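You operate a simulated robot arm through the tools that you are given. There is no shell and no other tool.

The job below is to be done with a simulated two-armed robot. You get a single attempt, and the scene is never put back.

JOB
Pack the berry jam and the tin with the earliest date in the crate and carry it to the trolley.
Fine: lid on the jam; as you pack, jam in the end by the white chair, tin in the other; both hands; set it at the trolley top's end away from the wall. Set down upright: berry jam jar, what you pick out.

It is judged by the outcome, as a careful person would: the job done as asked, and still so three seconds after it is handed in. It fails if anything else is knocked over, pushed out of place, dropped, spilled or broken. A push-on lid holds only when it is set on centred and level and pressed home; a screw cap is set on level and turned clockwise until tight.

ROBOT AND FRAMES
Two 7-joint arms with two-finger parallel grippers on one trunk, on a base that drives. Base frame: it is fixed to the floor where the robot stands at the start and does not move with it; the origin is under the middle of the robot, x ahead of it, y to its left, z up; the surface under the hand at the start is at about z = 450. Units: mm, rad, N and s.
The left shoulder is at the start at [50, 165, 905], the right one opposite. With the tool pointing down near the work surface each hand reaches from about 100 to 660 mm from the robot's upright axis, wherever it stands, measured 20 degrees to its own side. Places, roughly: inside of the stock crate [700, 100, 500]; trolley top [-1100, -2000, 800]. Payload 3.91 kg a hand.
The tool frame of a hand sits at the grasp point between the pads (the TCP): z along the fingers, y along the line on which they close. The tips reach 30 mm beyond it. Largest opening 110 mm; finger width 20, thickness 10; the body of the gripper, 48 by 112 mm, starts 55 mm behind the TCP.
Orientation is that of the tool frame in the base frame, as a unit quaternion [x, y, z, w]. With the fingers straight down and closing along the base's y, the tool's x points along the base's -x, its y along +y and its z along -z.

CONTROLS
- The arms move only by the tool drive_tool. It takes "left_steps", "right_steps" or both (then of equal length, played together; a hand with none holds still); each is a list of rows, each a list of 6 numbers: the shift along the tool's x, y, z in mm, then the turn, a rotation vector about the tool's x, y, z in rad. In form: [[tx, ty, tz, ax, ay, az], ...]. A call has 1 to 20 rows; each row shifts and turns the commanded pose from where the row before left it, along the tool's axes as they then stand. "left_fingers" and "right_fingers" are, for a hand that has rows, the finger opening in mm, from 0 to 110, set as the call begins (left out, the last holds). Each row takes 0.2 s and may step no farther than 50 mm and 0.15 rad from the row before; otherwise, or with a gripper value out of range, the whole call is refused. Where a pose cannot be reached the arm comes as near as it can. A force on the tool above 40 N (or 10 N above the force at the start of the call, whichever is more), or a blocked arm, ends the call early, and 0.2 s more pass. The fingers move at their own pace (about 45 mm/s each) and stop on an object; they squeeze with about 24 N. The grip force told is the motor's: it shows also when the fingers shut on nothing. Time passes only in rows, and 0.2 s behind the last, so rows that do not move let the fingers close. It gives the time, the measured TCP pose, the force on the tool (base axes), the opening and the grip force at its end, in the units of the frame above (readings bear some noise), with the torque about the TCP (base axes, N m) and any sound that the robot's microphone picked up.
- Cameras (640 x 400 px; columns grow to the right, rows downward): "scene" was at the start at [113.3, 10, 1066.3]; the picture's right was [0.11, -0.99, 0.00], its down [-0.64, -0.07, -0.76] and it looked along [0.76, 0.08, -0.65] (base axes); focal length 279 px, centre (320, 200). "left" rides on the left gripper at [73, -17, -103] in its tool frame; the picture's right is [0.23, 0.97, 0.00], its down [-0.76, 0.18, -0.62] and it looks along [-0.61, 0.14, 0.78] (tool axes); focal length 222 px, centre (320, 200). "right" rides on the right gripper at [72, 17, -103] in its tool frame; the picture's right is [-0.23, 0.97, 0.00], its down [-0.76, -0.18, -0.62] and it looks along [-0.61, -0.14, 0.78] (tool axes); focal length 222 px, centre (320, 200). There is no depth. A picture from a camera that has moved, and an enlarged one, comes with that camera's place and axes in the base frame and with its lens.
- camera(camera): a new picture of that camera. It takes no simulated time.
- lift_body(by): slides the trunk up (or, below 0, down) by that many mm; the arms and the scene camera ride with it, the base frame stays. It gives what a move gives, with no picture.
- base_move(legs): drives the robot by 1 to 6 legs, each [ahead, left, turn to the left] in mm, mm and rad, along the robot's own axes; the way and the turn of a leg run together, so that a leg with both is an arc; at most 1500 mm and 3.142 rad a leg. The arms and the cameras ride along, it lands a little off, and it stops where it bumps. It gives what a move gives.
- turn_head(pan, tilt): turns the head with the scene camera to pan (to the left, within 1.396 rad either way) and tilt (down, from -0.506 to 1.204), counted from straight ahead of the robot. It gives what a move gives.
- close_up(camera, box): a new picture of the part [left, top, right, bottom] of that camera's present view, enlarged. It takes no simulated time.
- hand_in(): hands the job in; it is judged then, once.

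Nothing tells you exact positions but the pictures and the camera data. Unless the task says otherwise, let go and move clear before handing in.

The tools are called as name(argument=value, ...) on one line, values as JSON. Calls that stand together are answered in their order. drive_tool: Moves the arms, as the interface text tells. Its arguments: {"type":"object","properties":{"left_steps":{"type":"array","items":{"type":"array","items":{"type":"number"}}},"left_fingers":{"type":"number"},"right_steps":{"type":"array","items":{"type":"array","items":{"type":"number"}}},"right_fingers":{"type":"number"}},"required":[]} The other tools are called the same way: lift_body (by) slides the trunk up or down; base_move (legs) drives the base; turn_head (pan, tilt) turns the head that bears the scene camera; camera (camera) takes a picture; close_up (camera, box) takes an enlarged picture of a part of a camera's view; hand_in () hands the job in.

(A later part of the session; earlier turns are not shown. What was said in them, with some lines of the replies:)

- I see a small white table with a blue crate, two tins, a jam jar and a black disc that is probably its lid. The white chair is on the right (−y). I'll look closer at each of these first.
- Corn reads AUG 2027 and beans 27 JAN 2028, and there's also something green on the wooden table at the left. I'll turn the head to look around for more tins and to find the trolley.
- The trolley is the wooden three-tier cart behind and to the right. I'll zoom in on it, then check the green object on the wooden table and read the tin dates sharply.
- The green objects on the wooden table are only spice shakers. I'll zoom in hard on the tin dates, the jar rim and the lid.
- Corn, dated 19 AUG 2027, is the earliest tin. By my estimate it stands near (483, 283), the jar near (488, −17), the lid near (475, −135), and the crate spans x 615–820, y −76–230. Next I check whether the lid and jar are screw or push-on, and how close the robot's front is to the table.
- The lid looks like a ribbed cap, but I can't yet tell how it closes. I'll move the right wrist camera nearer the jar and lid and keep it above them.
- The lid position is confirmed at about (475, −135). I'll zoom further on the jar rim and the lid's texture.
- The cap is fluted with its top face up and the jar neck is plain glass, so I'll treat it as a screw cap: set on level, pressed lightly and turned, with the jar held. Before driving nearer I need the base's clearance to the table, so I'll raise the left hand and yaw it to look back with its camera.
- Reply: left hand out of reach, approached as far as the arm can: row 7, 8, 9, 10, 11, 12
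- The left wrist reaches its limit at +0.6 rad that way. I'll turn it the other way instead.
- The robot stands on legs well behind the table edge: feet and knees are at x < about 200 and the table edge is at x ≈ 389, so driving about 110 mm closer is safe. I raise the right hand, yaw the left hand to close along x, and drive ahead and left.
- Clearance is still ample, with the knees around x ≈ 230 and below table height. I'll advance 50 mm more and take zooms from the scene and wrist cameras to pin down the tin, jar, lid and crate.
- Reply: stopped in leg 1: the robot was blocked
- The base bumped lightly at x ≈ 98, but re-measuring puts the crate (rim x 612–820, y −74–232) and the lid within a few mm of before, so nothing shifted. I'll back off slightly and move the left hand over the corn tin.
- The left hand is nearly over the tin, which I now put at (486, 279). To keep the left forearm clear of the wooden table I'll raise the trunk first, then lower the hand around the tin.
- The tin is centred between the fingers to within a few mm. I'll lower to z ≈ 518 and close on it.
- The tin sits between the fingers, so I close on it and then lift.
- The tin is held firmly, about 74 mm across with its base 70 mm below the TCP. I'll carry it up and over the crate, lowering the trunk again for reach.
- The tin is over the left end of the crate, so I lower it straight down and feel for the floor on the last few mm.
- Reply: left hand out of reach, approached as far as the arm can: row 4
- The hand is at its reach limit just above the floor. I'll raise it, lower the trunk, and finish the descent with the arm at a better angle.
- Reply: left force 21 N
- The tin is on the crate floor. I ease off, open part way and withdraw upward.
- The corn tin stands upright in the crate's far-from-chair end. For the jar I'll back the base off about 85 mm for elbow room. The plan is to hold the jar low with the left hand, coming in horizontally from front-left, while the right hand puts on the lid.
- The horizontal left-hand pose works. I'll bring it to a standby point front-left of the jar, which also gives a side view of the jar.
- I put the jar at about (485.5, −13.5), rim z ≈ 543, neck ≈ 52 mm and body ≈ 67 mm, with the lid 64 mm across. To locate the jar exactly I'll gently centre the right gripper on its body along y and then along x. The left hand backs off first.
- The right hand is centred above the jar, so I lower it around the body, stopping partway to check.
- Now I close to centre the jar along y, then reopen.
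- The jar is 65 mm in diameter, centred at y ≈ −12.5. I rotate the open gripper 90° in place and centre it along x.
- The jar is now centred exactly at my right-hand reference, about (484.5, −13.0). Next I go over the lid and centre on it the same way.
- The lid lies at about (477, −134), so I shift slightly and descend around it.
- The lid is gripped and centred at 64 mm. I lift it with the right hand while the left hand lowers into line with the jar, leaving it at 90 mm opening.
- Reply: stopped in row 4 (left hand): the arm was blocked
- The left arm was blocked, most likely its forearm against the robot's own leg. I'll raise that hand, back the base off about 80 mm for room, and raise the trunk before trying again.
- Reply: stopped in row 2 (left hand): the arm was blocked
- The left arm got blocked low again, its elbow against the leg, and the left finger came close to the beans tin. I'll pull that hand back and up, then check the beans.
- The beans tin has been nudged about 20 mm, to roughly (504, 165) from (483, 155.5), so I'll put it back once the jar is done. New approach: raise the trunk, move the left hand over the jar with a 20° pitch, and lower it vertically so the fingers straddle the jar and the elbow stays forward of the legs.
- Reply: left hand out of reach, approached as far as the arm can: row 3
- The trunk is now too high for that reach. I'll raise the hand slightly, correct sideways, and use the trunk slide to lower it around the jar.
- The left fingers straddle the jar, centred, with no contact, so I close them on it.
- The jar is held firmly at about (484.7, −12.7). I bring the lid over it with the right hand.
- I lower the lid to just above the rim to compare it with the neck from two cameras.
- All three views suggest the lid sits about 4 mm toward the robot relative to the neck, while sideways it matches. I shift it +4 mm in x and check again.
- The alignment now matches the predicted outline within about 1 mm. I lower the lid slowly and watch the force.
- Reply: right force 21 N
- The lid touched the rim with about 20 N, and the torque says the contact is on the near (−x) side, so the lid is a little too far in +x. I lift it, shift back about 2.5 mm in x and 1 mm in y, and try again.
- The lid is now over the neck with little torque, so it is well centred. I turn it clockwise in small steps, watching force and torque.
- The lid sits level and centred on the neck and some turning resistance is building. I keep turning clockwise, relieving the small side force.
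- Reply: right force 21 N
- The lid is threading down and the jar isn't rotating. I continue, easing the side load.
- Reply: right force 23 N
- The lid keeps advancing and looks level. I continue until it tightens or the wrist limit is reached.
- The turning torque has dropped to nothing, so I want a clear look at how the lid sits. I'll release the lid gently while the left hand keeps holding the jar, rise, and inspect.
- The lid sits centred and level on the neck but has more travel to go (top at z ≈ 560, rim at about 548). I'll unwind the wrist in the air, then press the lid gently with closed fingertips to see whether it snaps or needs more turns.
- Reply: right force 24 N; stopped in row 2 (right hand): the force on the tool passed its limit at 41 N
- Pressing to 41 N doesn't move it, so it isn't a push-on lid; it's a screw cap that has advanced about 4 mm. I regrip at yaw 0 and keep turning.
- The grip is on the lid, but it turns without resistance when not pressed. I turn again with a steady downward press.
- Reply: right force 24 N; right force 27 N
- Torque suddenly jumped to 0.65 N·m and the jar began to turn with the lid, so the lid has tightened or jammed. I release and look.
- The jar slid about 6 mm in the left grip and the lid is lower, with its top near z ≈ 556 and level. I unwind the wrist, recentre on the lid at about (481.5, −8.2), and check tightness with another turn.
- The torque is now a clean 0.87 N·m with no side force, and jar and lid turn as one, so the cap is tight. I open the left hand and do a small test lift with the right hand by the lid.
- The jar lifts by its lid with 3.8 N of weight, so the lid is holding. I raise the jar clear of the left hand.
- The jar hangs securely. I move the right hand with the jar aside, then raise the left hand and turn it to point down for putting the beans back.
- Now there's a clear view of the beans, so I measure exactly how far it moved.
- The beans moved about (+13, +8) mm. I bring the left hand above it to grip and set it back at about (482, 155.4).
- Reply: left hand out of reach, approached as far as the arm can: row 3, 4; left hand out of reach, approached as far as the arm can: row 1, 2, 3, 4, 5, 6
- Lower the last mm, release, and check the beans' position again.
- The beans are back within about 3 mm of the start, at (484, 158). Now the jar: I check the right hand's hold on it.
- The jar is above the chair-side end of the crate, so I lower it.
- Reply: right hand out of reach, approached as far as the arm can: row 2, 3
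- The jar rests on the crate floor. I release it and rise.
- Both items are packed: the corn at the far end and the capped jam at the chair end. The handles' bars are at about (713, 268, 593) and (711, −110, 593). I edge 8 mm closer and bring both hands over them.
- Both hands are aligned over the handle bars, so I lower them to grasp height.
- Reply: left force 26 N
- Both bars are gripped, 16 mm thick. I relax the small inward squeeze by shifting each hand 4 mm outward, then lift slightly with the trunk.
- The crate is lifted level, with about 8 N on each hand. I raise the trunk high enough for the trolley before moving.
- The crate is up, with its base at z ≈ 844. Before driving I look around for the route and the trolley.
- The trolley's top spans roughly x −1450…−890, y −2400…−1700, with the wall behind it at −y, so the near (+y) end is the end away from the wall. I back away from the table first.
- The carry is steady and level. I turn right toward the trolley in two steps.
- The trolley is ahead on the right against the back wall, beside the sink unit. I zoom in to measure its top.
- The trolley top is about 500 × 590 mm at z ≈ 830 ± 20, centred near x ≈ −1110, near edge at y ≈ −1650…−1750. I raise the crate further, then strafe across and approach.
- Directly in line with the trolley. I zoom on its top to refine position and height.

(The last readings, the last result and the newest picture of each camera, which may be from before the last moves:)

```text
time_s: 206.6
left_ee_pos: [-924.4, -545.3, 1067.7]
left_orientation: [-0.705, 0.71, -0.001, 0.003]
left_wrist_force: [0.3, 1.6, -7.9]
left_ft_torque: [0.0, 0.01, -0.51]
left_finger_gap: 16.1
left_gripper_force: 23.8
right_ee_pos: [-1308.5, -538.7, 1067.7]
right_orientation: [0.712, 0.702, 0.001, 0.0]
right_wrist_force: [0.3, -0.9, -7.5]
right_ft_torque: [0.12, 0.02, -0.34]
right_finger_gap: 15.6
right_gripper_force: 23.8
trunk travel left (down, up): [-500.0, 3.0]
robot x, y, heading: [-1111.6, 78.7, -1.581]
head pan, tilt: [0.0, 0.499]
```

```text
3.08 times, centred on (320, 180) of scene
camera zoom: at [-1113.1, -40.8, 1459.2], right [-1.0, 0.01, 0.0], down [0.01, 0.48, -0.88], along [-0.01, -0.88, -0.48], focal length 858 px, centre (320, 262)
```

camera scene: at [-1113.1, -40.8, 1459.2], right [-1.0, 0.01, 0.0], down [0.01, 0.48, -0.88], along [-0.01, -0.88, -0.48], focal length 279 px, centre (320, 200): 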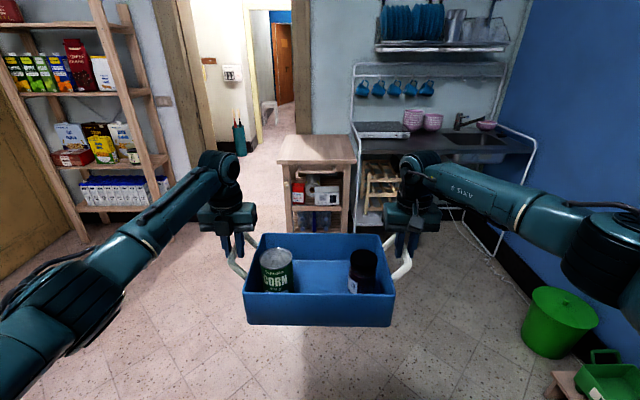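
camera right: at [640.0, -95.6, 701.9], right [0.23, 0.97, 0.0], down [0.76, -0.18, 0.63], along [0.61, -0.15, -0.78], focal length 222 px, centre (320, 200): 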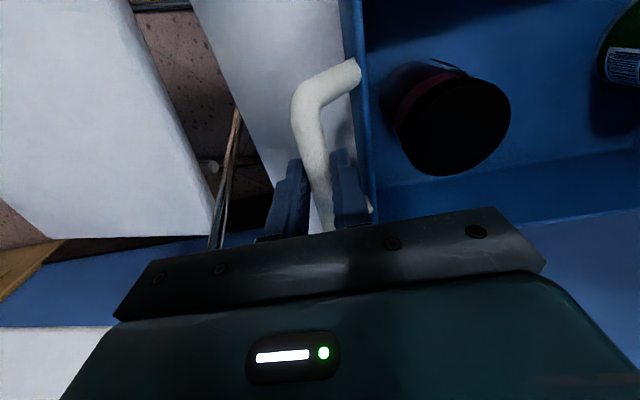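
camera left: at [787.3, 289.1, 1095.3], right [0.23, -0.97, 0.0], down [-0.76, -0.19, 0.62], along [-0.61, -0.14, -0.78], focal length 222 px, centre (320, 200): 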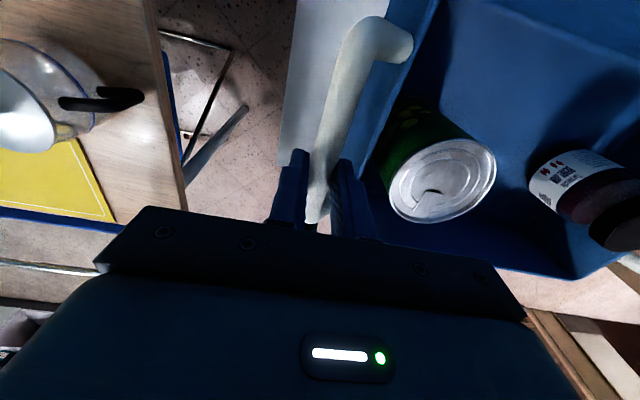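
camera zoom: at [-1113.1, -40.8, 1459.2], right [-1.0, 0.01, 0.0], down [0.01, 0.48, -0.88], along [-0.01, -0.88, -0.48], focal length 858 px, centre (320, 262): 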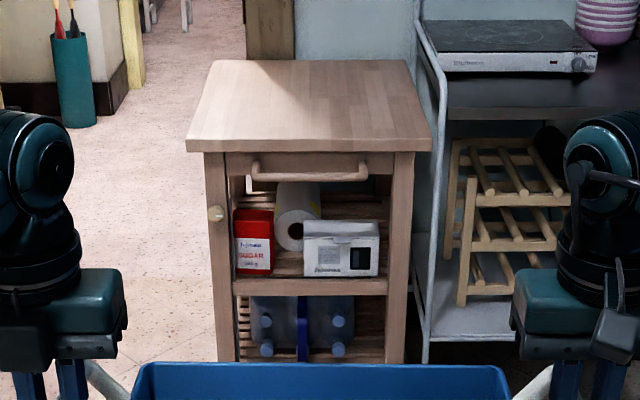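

Triangulation gives the trolley top at z ≈ 843, near edge y ≈ −1690 and centre x ≈ −1107. I drive ahead most of the way with a small heading correction.

base_move(legs=[[0, 0, 0.01], [900, 8, 0]])

camera(camera="scene")

turn_head(pan=0.0, tilt=0.9)

camera(camera="scene")

```text
time_s: 211.6
left_ee_pos: [-895.3, -1432.1, 1067.0]
left_orientation: [0.712, -0.702, 0.0, -0.003]
left_wrist_force: [0.1, 1.7, -8.5]
left_ft_torque: [0.12, 0.01, -0.51]
left_finger_gap: 16.1
left_gripper_force: 23.9
right_ee_pos: [-1280.8, -1434.4, 1069.2]
right_orientation: [0.704, 0.71, 0.0, 0.001]
right_wrist_force: [-0.8, -1.8, -7.0]
right_ft_torque: [0.02, 0.01, -0.27]
right_finger_gap: 16.0
right_gripper_force: 23.8
trunk travel left (down, up): [-500.0, 3.0]
robot x, y, heading: [-1095.4, -808.5, -1.561]
head pan, tilt: [0.0, 0.499]
```

```text
taken
camera scene: at [-1096.3, -932.2, 1459.1], right [-1.0, -0.01, 0.0], down [-0.01, 0.48, -0.88], along [0.01, -0.88, -0.48], focal length 279 px, centre (320, 200)
```

scene: 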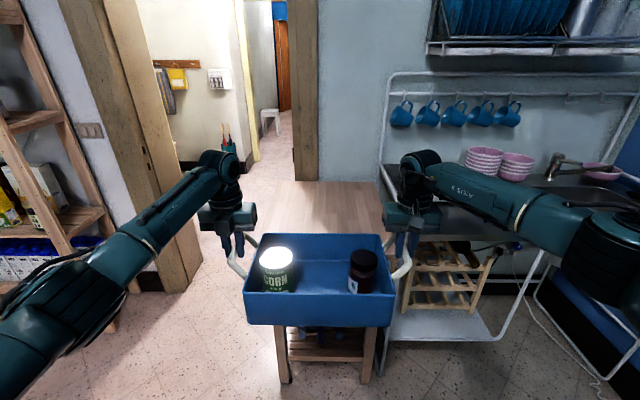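

```text
time_s: 212.5
left_ee_pos: [-895.4, -1431.0, 1068.0]
left_orientation: [0.713, -0.702, 0.001, -0.002]
left_wrist_force: [-0.6, 2.2, -7.9]
left_ft_torque: [0.09, 0.0, -0.53]
left_finger_gap: 16.0
left_gripper_force: 24.3
right_ee_pos: [-1281.8, -1434.2, 1067.6]
right_orientation: [0.704, 0.71, 0.001, 0.001]
right_wrist_force: [-0.2, -0.6, -6.5]
right_ft_torque: [0.01, 0.03, -0.29]
right_finger_gap: 15.6
right_gripper_force: 24.2
trunk travel left (down, up): [-500.0, 3.0]
robot x, y, heading: [-1098.9, -810.9, -1.56]
head pan, tilt: [0.0, 0.901]
```

```text
taken
camera scene: at [-1096.5, -916.4, 1425.4], right [-1.0, -0.01, 0.0], down [-0.01, 0.78, -0.62], along [0.01, -0.62, -0.78], focal length 279 px, centre (320, 200)
```

scene: 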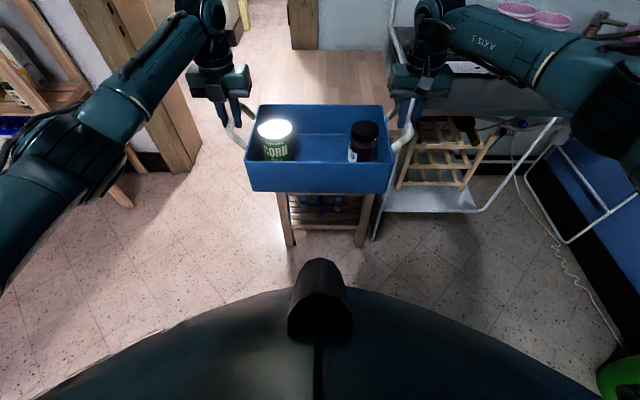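

Measurements agree: near edge y ≈ −1690, trolley centre x ≈ −1112. I make the final advance so the crate sits about 25 mm inside the near edge.

base_move(legs=[[0, 0, -0.011], [250, -17, 0]])

camera(camera="scene")

camera(camera="right")

camera(camera="left")

```text
time_s: 214.6
left_ee_pos: [-914.1, -1681.3, 1066.4]
left_orientation: [0.711, -0.704, 0.0, -0.002]
left_wrist_force: [0.0, 0.9, -6.4]
left_ft_torque: [0.06, 0.03, -0.53]
left_finger_gap: 16.1
left_gripper_force: 23.6
right_ee_pos: [-1300.4, -1682.2, 1066.9]
right_orientation: [0.706, 0.709, 0.001, 0.0]
right_wrist_force: [0.4, -2.2, -7.2]
right_ft_torque: [0.02, 0.02, -0.28]
right_finger_gap: 15.6
right_gripper_force: 23.8
trunk travel left (down, up): [-500.0, 3.0]
robot x, y, heading: [-1115.4, -1060.7, -1.564]
head pan, tilt: [0.0, 0.901]
```

```text
taken
camera scene: at [-1112.4, -1166.3, 1425.3], right [-1.0, -0.01, 0.0], down [-0.01, 0.78, -0.62], along [0.0, -0.62, -0.78], focal length 279 px, centre (320, 200)
```

scene: 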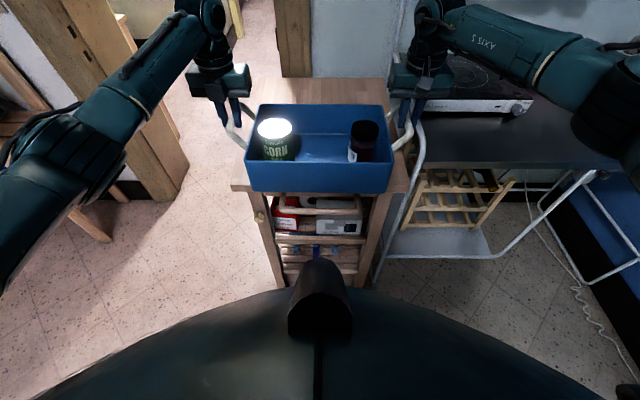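

```text
taken
camera right: at [-1282.8, -1610.3, 1171.1], right [0.97, -0.22, 0.0], down [-0.18, -0.76, 0.62], along [-0.14, -0.61, -0.78], focal length 222 px, centre (320, 200)
```

right: 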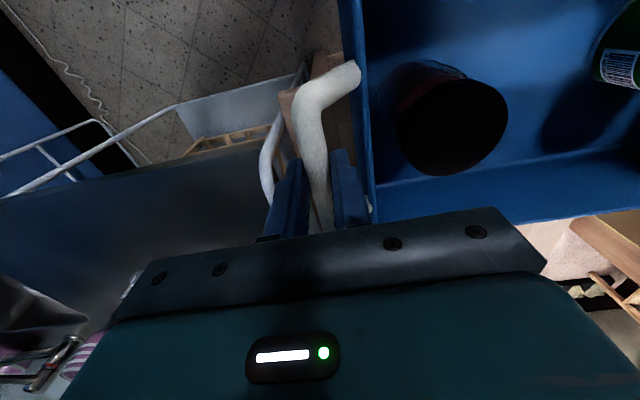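

```text
taken
camera left: at [-896.2, -1754.8, 1170.0], right [-0.97, -0.24, -0.01], down [-0.19, 0.76, 0.63], along [-0.14, 0.61, -0.78], focal length 222 px, centre (320, 200)
```

left: 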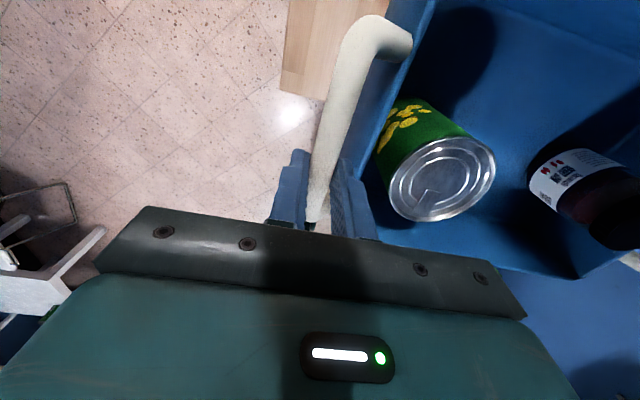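

The near edge is at y ≈ −1670 and the centre at x ≈ −1109, so I advance 111 mm more. That centres the crate about 128 mm in from the near edge.

base_move(legs=[[111, 0, 0]])

camera(camera="scene")

camera(camera="right")

camera(camera="left")

```text
time_s: 215.8
left_ee_pos: [-915.3, -1791.6, 1066.6]
left_orientation: [0.71, -0.704, -0.001, -0.004]
left_wrist_force: [-0.8, 2.1, -7.8]
left_ft_torque: [0.19, 0.0, -0.52]
left_finger_gap: 16.1
left_gripper_force: 23.6
right_ee_pos: [-1299.2, -1792.5, 1068.8]
right_orientation: [0.707, 0.708, 0.001, 0.0]
right_wrist_force: [0.1, -2.0, -7.2]
right_ft_torque: [-0.06, 0.04, -0.32]
right_finger_gap: 15.4
right_gripper_force: 23.8
trunk travel left (down, up): [-500.0, 3.0]
robot x, y, heading: [-1112.1, -1170.3, -1.564]
head pan, tilt: [0.0, 0.901]
```

```text
taken
camera scene: at [-1111.7, -1275.3, 1425.3], right [-1.0, -0.01, 0.0], down [-0.01, 0.78, -0.62], along [0.0, -0.62, -0.78], focal length 279 px, centre (320, 200)
```

scene: 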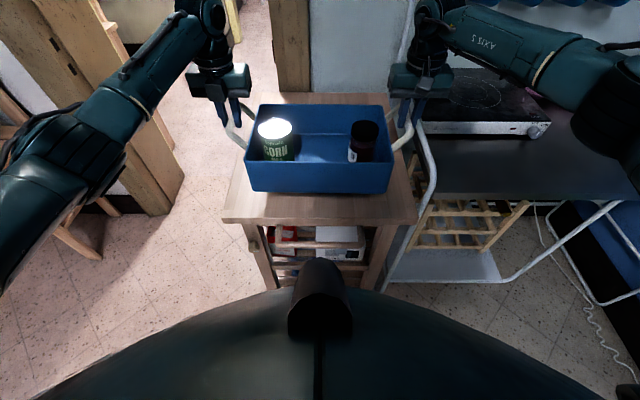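

```text
taken
camera right: at [-1282.7, -1719.1, 1171.1], right [0.97, -0.22, 0.0], down [-0.18, -0.76, 0.62], along [-0.14, -0.61, -0.78], focal length 222 px, centre (320, 200)
```

right: 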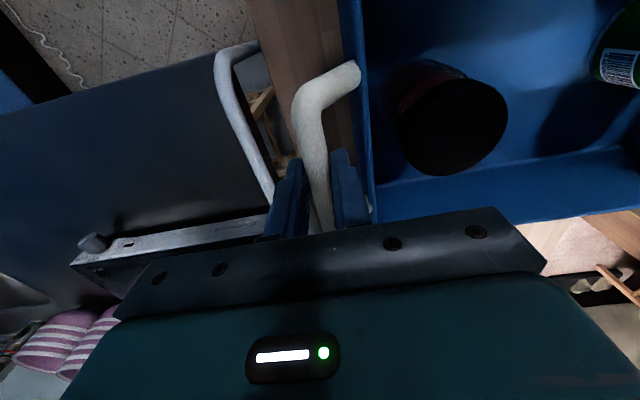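

```text
taken
camera left: at [-896.2, -1864.0, 1169.7], right [-0.97, -0.24, -0.01], down [-0.19, 0.76, 0.63], along [-0.14, 0.61, -0.78], focal length 222 px, centre (320, 200)
```

left: 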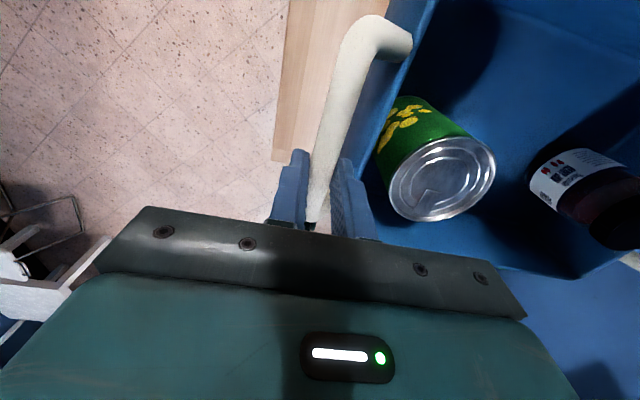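

The crate hangs over the near end with clear margins all round, including from the sink frame. I lower most of the way with the trunk, then by arm in small steps to feel contact.

lift_body(by=-55)

camera(camera="scene")

drive_tool(left_steps=[[0, 0, 3, 0, 0, 0], [0, 0, 3, 0, 0, 0], [0, 0, 3, 0, 0, 0]], right_steps=[[0, 0, 3, 0, 0, 0], [0, 0, 3, 0, 0, 0], [0, 0, 3, 0, 0, 0]])

```text
time_s: 216.8
left_ee_pos: [-914.2, -1790.5, 1012.3]
left_orientation: [0.71, -0.704, 0.001, -0.004]
left_wrist_force: [0.4, 2.5, -7.4]
left_ft_torque: [0.13, -0.02, -0.47]
left_finger_gap: 15.8
left_gripper_force: 24.4
right_ee_pos: [-1299.8, -1790.8, 1013.3]
right_orientation: [0.707, 0.707, 0.0, 0.001]
right_wrist_force: [0.4, -3.0, -8.8]
right_ft_torque: [0.02, 0.04, -0.28]
right_finger_gap: 15.7
right_gripper_force: 23.7
trunk travel left (down, up): [-445.0, 58.0]
robot x, y, heading: [-1107.2, -1171.7, -1.565]
head pan, tilt: [0.0, 0.901]
```

```text
taken
camera scene: at [-1111.8, -1274.3, 1370.4], right [-1.0, -0.01, 0.0], down [-0.01, 0.78, -0.62], along [0.0, -0.62, -0.78], focal length 279 px, centre (320, 200)
```

scene: 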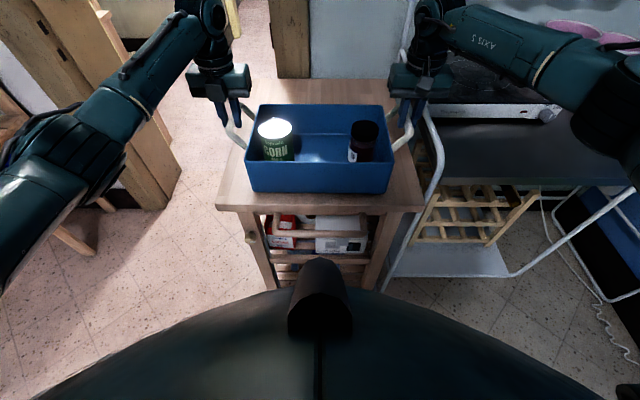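

```text
time_s: 217.6
left_ee_pos: [-914.2, -1791.0, 1003.9]
left_orientation: [0.711, -0.703, 0.0, -0.003]
left_wrist_force: [-1.4, 2.6, -7.8]
left_ft_torque: [0.29, -0.02, -0.49]
left_finger_gap: 16.1
left_gripper_force: 23.7
right_ee_pos: [-1300.3, -1790.9, 1003.3]
right_orientation: [0.706, 0.709, 0.001, 0.0]
right_wrist_force: [1.4, -2.2, -6.8]
right_ft_torque: [-0.21, -0.06, -0.3]
right_finger_gap: 15.9
right_gripper_force: 24.0
trunk travel left (down, up): [-445.0, 58.0]
robot x, y, heading: [-1115.0, -1172.0, -1.567]
head pan, tilt: [0.0, 0.901]
```

drive_tool(left_steps=[[0, 0, 2, 0, 0, 0], [0, 0, 2, 0, 0, 0], [0, 0, 2, 0, 0, 0]], right_steps=[[0, 0, 2, 0, 0, 0], [0, 0, 2, 0, 0, 0], [0, 0, 2, 0, 0, 0]])

drive_tool(left_steps=[[0, 0, 2, 0, 0, 0], [0, 0, 2, 0, 0, 0]], right_steps=[[0, 0, 2, 0, 0, 0], [0, 0, 2, 0, 0, 0]])

drive_tool(left_steps=[[0, 0, 2, 0, 0, 0], [0, 0, 2, 0, 0, 0]], right_steps=[[0, 0, 2, 0, 0, 0], [0, 0, 2, 0, 0, 0]])

close_up(camera="scene", box=[200, 80, 450, 240])

```text
time_s: 218.4
left_ee_pos: [-914.7, -1788.9, 999.8]
left_orientation: [0.71, -0.704, 0.002, 0.0]
left_wrist_force: [-2.9, 3.8, 3.2]
left_ft_torque: [-0.68, 0.12, -0.51]
left_finger_gap: 16.0
left_gripper_force: 24.2
right_ee_pos: [-1300.2, -1790.3, 1001.5]
right_orientation: [0.706, 0.708, 0.0, 0.002]
right_wrist_force: [2.0, 0.1, -2.8]
right_ft_torque: [-0.72, 0.02, -0.21]
right_finger_gap: 15.7
right_gripper_force: 24.3
trunk travel left (down, up): [-445.0, 58.0]
robot x, y, heading: [-1110.3, -1167.5, -1.566]
head pan, tilt: [0.0, 0.901]
```

```text
time_s: 219.0
left_ee_pos: [-915.7, -1789.3, 998.5]
left_orientation: [0.71, -0.704, 0.003, 0.0]
left_wrist_force: [-2.1, -2.8, 20.9]
left_ft_torque: [-0.06, 0.07, -0.51]
left_finger_gap: 16.3
left_gripper_force: 24.3
right_ee_pos: [-1300.2, -1789.5, 999.3]
right_orientation: [0.707, 0.707, -0.002, 0.005]
right_wrist_force: [-1.6, -10.8, 14.7]
right_ft_torque: [0.18, 0.07, -0.22]
right_finger_gap: 15.7
right_gripper_force: 23.9
trunk travel left (down, up): [-445.0, 58.0]
robot x, y, heading: [-1112.5, -1172.7, -1.562]
head pan, tilt: [0.0, 0.901]
```

```text
time_s: 219.6
left_ee_pos: [-914.9, -1788.4, 995.5]
left_orientation: [0.711, -0.704, 0.003, -0.001]
left_wrist_force: [-2.4, -5.1, 20.8]
left_ft_torque: [-0.03, 0.05, -0.49]
left_finger_gap: 16.3
left_gripper_force: 24.0
right_ee_pos: [-1300.9, -1787.9, 994.5]
right_orientation: [0.707, 0.707, -0.002, 0.003]
right_wrist_force: [-2.4, -2.2, 21.3]
right_ft_torque: [-0.05, 0.01, -0.29]
right_finger_gap: 16.1
right_gripper_force: 24.3
trunk travel left (down, up): [-445.0, 58.0]
robot x, y, heading: [-1112.5, -1171.4, -1.563]
head pan, tilt: [0.0, 0.901]
```

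```text
2.50 times, centred on (325, 160) of scene
camera zoom: at [-1112.4, -1269.4, 1371.0], right [-1.0, -0.01, 0.0], down [0.0, 0.78, -0.62], along [0.0, -0.62, -0.78], focal length 697 px, centre (308, 300)
```

zoom: 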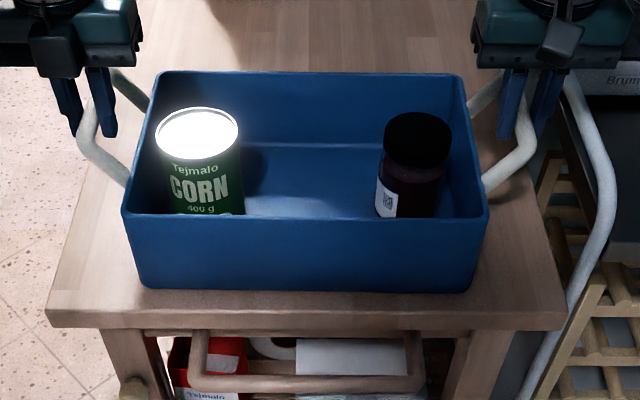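

The crate is resting flat on the trolley top near the front edge. I ease the hands up a few mm, then open both grippers.

drive_tool(left_steps=[[0, 0, -2, 0, 0, 0], [0, 0, -2, 0, 0, 0], [0, 0, 0, 0, 0, 0]], right_steps=[[0, 0, -2, 0, 0, 0], [0, 0, -2, 0, 0, 0], [0, 0, 0, 0, 0, 0]])

drive_tool(left_steps=[[0, 0, 0, 0, 0, 0], [0, 0, 0, 0, 0, 0], [0, 0, 0, 0, 0, 0]], right_steps=[[0, 0, 0, 0, 0, 0], [0, 0, 0, 0, 0, 0], [0, 0, 0, 0, 0, 0]], left_fingers=45, right_fingers=45)

camera(camera="left")

camera(camera="right")

```text
time_s: 220.4
left_ee_pos: [-914.6, -1787.6, 995.3]
left_orientation: [0.71, -0.704, 0.001, -0.004]
left_wrist_force: [-4.8, -1.9, 3.3]
left_ft_torque: [-0.75, 0.12, -0.48]
left_finger_gap: 15.9
left_gripper_force: 23.8
right_ee_pos: [-1299.6, -1788.3, 994.8]
right_orientation: [0.706, 0.708, 0.0, 0.0]
right_wrist_force: [-3.4, 4.4, 9.8]
right_ft_torque: [-0.25, 0.04, -0.12]
right_finger_gap: 15.9
right_gripper_force: 24.0
trunk travel left (down, up): [-445.0, 58.0]
robot x, y, heading: [-1112.7, -1168.7, -1.565]
head pan, tilt: [0.0, 0.901]
```

```text
time_s: 221.2
left_ee_pos: [-913.3, -1789.5, 994.9]
left_orientation: [0.711, -0.703, 0.001, -0.002]
left_wrist_force: [0.3, 0.0, -0.3]
left_ft_torque: [0.0, 0.0, 0.03]
left_finger_gap: 44.9
left_gripper_force: 0.0
right_ee_pos: [-1298.9, -1789.9, 994.8]
right_orientation: [0.706, 0.709, 0.0, 0.002]
right_wrist_force: [0.0, 0.5, 0.5]
right_ft_torque: [0.02, 0.01, -0.01]
right_finger_gap: 45.0
right_gripper_force: 0.1
trunk travel left (down, up): [-445.0, 58.0]
robot x, y, heading: [-1112.4, -1165.6, -1.567]
head pan, tilt: [0.0, 0.901]
```

```text
taken
camera left: at [-895.5, -1862.1, 1097.4], right [-0.97, -0.24, -0.01], down [-0.19, 0.76, 0.63], along [-0.14, 0.61, -0.78], focal length 222 px, centre (320, 200)
```

left: 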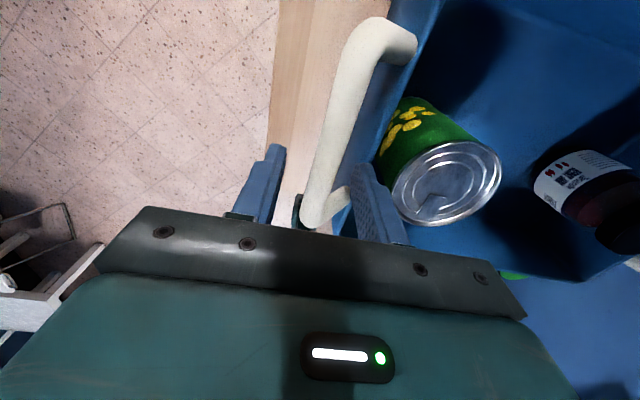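

```text
taken
camera right: at [-1282.3, -1717.2, 1097.9], right [0.97, -0.22, 0.0], down [-0.18, -0.76, 0.62], along [-0.14, -0.61, -0.78], focal length 222 px, centre (320, 200)
```

right: 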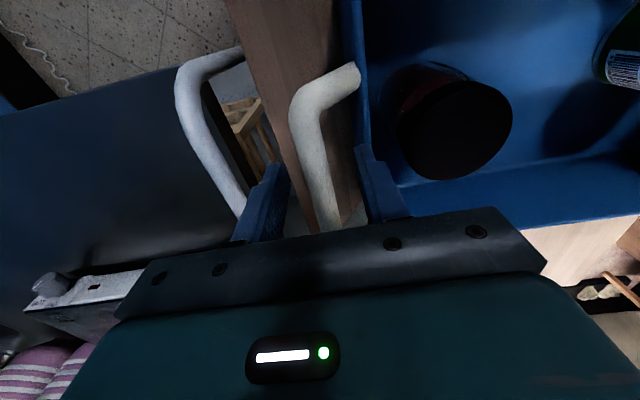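

Both hands are open and free of the bars. I raise them straight up and back away.

drive_tool(left_steps=[[0, 0, -15, 0, 0, 0], [0, 0, -20, 0, 0, 0], [0, 0, -25, 0, 0, 0], [0, 0, -25, 0, 0, 0]], right_steps=[[0, 0, -15, 0, 0, 0], [0, 0, -20, 0, 0, 0], [0, 0, -25, 0, 0, 0], [0, 0, -25, 0, 0, 0]])

lift_body(by=50)

camera(camera="scene")

base_move(legs=[[-400, 0, 0]])

turn_head(pan=0.0, tilt=0.6)

camera(camera="scene")

close_up(camera="scene", box=[220, 90, 420, 250])

```text
time_s: 222.2
left_ee_pos: [-915.2, -1789.7, 1078.7]
left_orientation: [0.71, -0.704, 0.0, -0.002]
left_wrist_force: [0.2, -0.4, 0.2]
left_ft_torque: [-0.04, -0.04, 0.0]
left_finger_gap: 44.8
left_gripper_force: 0.0
right_ee_pos: [-1300.6, -1788.2, 1081.9]
right_orientation: [0.707, 0.707, 0.0, 0.002]
right_wrist_force: [-0.2, -0.3, -0.4]
right_ft_torque: [-0.01, 0.02, -0.01]
right_finger_gap: 45.0
right_gripper_force: 0.0
trunk travel left (down, up): [-445.0, 58.0]
robot x, y, heading: [-1112.4, -1167.8, -1.563]
head pan, tilt: [0.0, 0.901]
```

```text
time_s: 223.1
left_ee_pos: [-913.8, -1790.8, 1128.3]
left_orientation: [0.71, -0.704, 0.001, -0.003]
left_wrist_force: [0.1, -0.8, -0.4]
left_ft_torque: [0.01, 0.01, 0.01]
left_finger_gap: 45.1
left_gripper_force: 0.0
right_ee_pos: [-1300.1, -1788.0, 1129.7]
right_orientation: [0.706, 0.708, 0.0, 0.001]
right_wrist_force: [-0.4, -0.6, 0.2]
right_ft_torque: [0.0, 0.02, 0.0]
right_finger_gap: 45.1
right_gripper_force: 0.0
trunk travel left (down, up): [-495.0, 8.0]
robot x, y, heading: [-1111.5, -1166.2, -1.569]
head pan, tilt: [0.0, 0.901]
```

```text
taken
camera scene: at [-1111.8, -1273.2, 1420.5], right [-1.0, -0.01, 0.0], down [-0.01, 0.78, -0.62], along [0.0, -0.62, -0.78], focal length 279 px, centre (320, 200)
```

scene: 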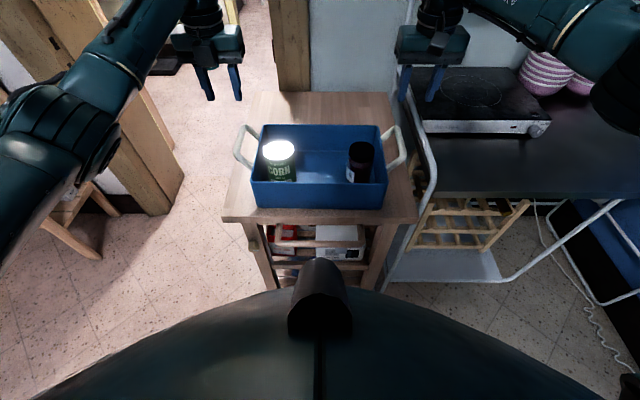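

```text
time_s: 225.6
left_ee_pos: [-915.4, -1391.0, 1129.8]
left_orientation: [0.713, -0.702, 0.0, -0.003]
left_wrist_force: [0.1, 0.6, 0.8]
left_ft_torque: [-0.05, 0.0, 0.02]
left_finger_gap: 45.0
left_gripper_force: 0.0
right_ee_pos: [-1301.8, -1393.4, 1129.7]
right_orientation: [0.704, 0.71, 0.0, 0.001]
right_wrist_force: [0.1, 0.3, 0.0]
right_ft_torque: [-0.04, -0.02, 0.01]
right_finger_gap: 45.0
right_gripper_force: 0.0
trunk travel left (down, up): [-495.0, 8.0]
robot x, y, heading: [-1115.4, -772.7, -1.559]
head pan, tilt: [0.0, 0.901]
```

```text
time_s: 226.4
left_ee_pos: [-914.5, -1391.1, 1130.6]
left_orientation: [0.712, -0.702, 0.001, -0.004]
left_wrist_force: [-0.1, -0.8, -0.5]
left_ft_torque: [-0.02, -0.03, -0.04]
left_finger_gap: 44.7
left_gripper_force: 0.0
right_ee_pos: [-1302.7, -1393.5, 1128.5]
right_orientation: [0.705, 0.709, 0.0, 0.002]
right_wrist_force: [-0.2, 1.0, 1.3]
right_ft_torque: [0.01, 0.01, 0.0]
right_finger_gap: 44.9
right_gripper_force: 0.0
trunk travel left (down, up): [-495.0, 8.0]
robot x, y, heading: [-1113.7, -769.8, -1.561]
head pan, tilt: [0.0, 0.6]
```

```text
taken
camera scene: at [-1114.7, -888.5, 1445.2], right [-1.0, -0.01, 0.0], down [-0.01, 0.57, -0.82], along [0.01, -0.82, -0.57], focal length 279 px, centre (320, 200)
```

scene: 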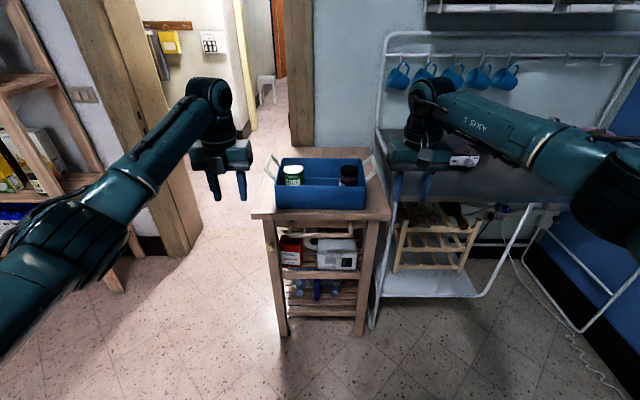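

```text
2.50 times, centred on (320, 170) of scene
camera zoom: at [-1114.7, -888.5, 1445.2], right [-1.0, -0.01, 0.0], down [-0.01, 0.57, -0.82], along [0.01, -0.82, -0.57], focal length 697 px, centre (320, 275)
```

zoom: 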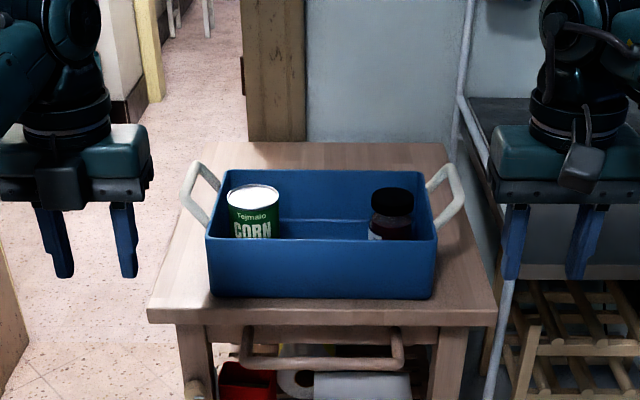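

The crate stands upright at the trolley's near end with both items upright. One last close check of the jar's lid.

close_up(camera="scene", box=[270, 150, 380, 215])

```text
5.82 times, centred on (325, 182) of scene
camera zoom: at [-1114.7, -888.5, 1445.2], right [-1.0, -0.01, 0.0], down [-0.01, 0.57, -0.82], along [0.01, -0.82, -0.57], focal length 1623 px, centre (291, 302)
```

zoom: 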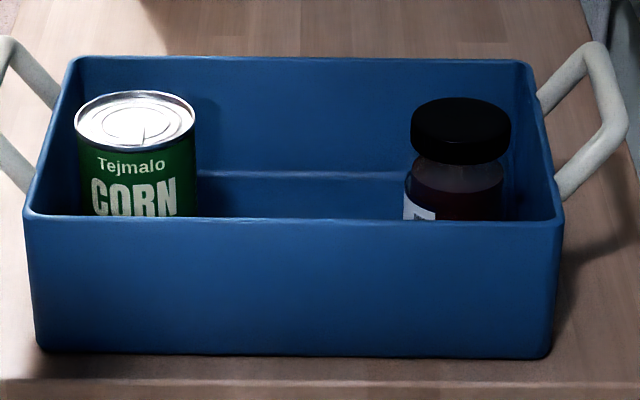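

The lid is level on the jam, the corn (19 AUG 2027) and jar are upright in opposite ends, and the crate sits at the trolley's end away from the wall. The hands are clear, so I hand the job in.

hand_in()

```text
The job is handed in.
```

The job is handed in: the crate is on the trolley top, at the end away from the wall, with both items upright inside. The result of the judging wasn't shown to me.

- **Tin:** I packed the corn, best before 19 AUG 2027. The beans are dated 27 JAN 2028, so I left them on the table. The corn is in the end away from the white chair.
- **Jam:** The lid is a screw cap. I turned it until it would turn no further without turning the jar with it, then lifted the jar by its lid and it held. The jar is in the end that was by the white chair.
- **Carry:** Both hands held the crate by its handles the whole way. Its front is about 25 mm in from the trolley's near edge.

**Beans nudged:** While getting into position to hold the jar, the left hand pushed the beans tin about 15 mm. I put it back to within about 3 mm of where it started, standing upright.

**Table bump:** The robot also bumped lightly, probably against the white table, while driving closer. When I measured again, nothing had shifted noticeably.
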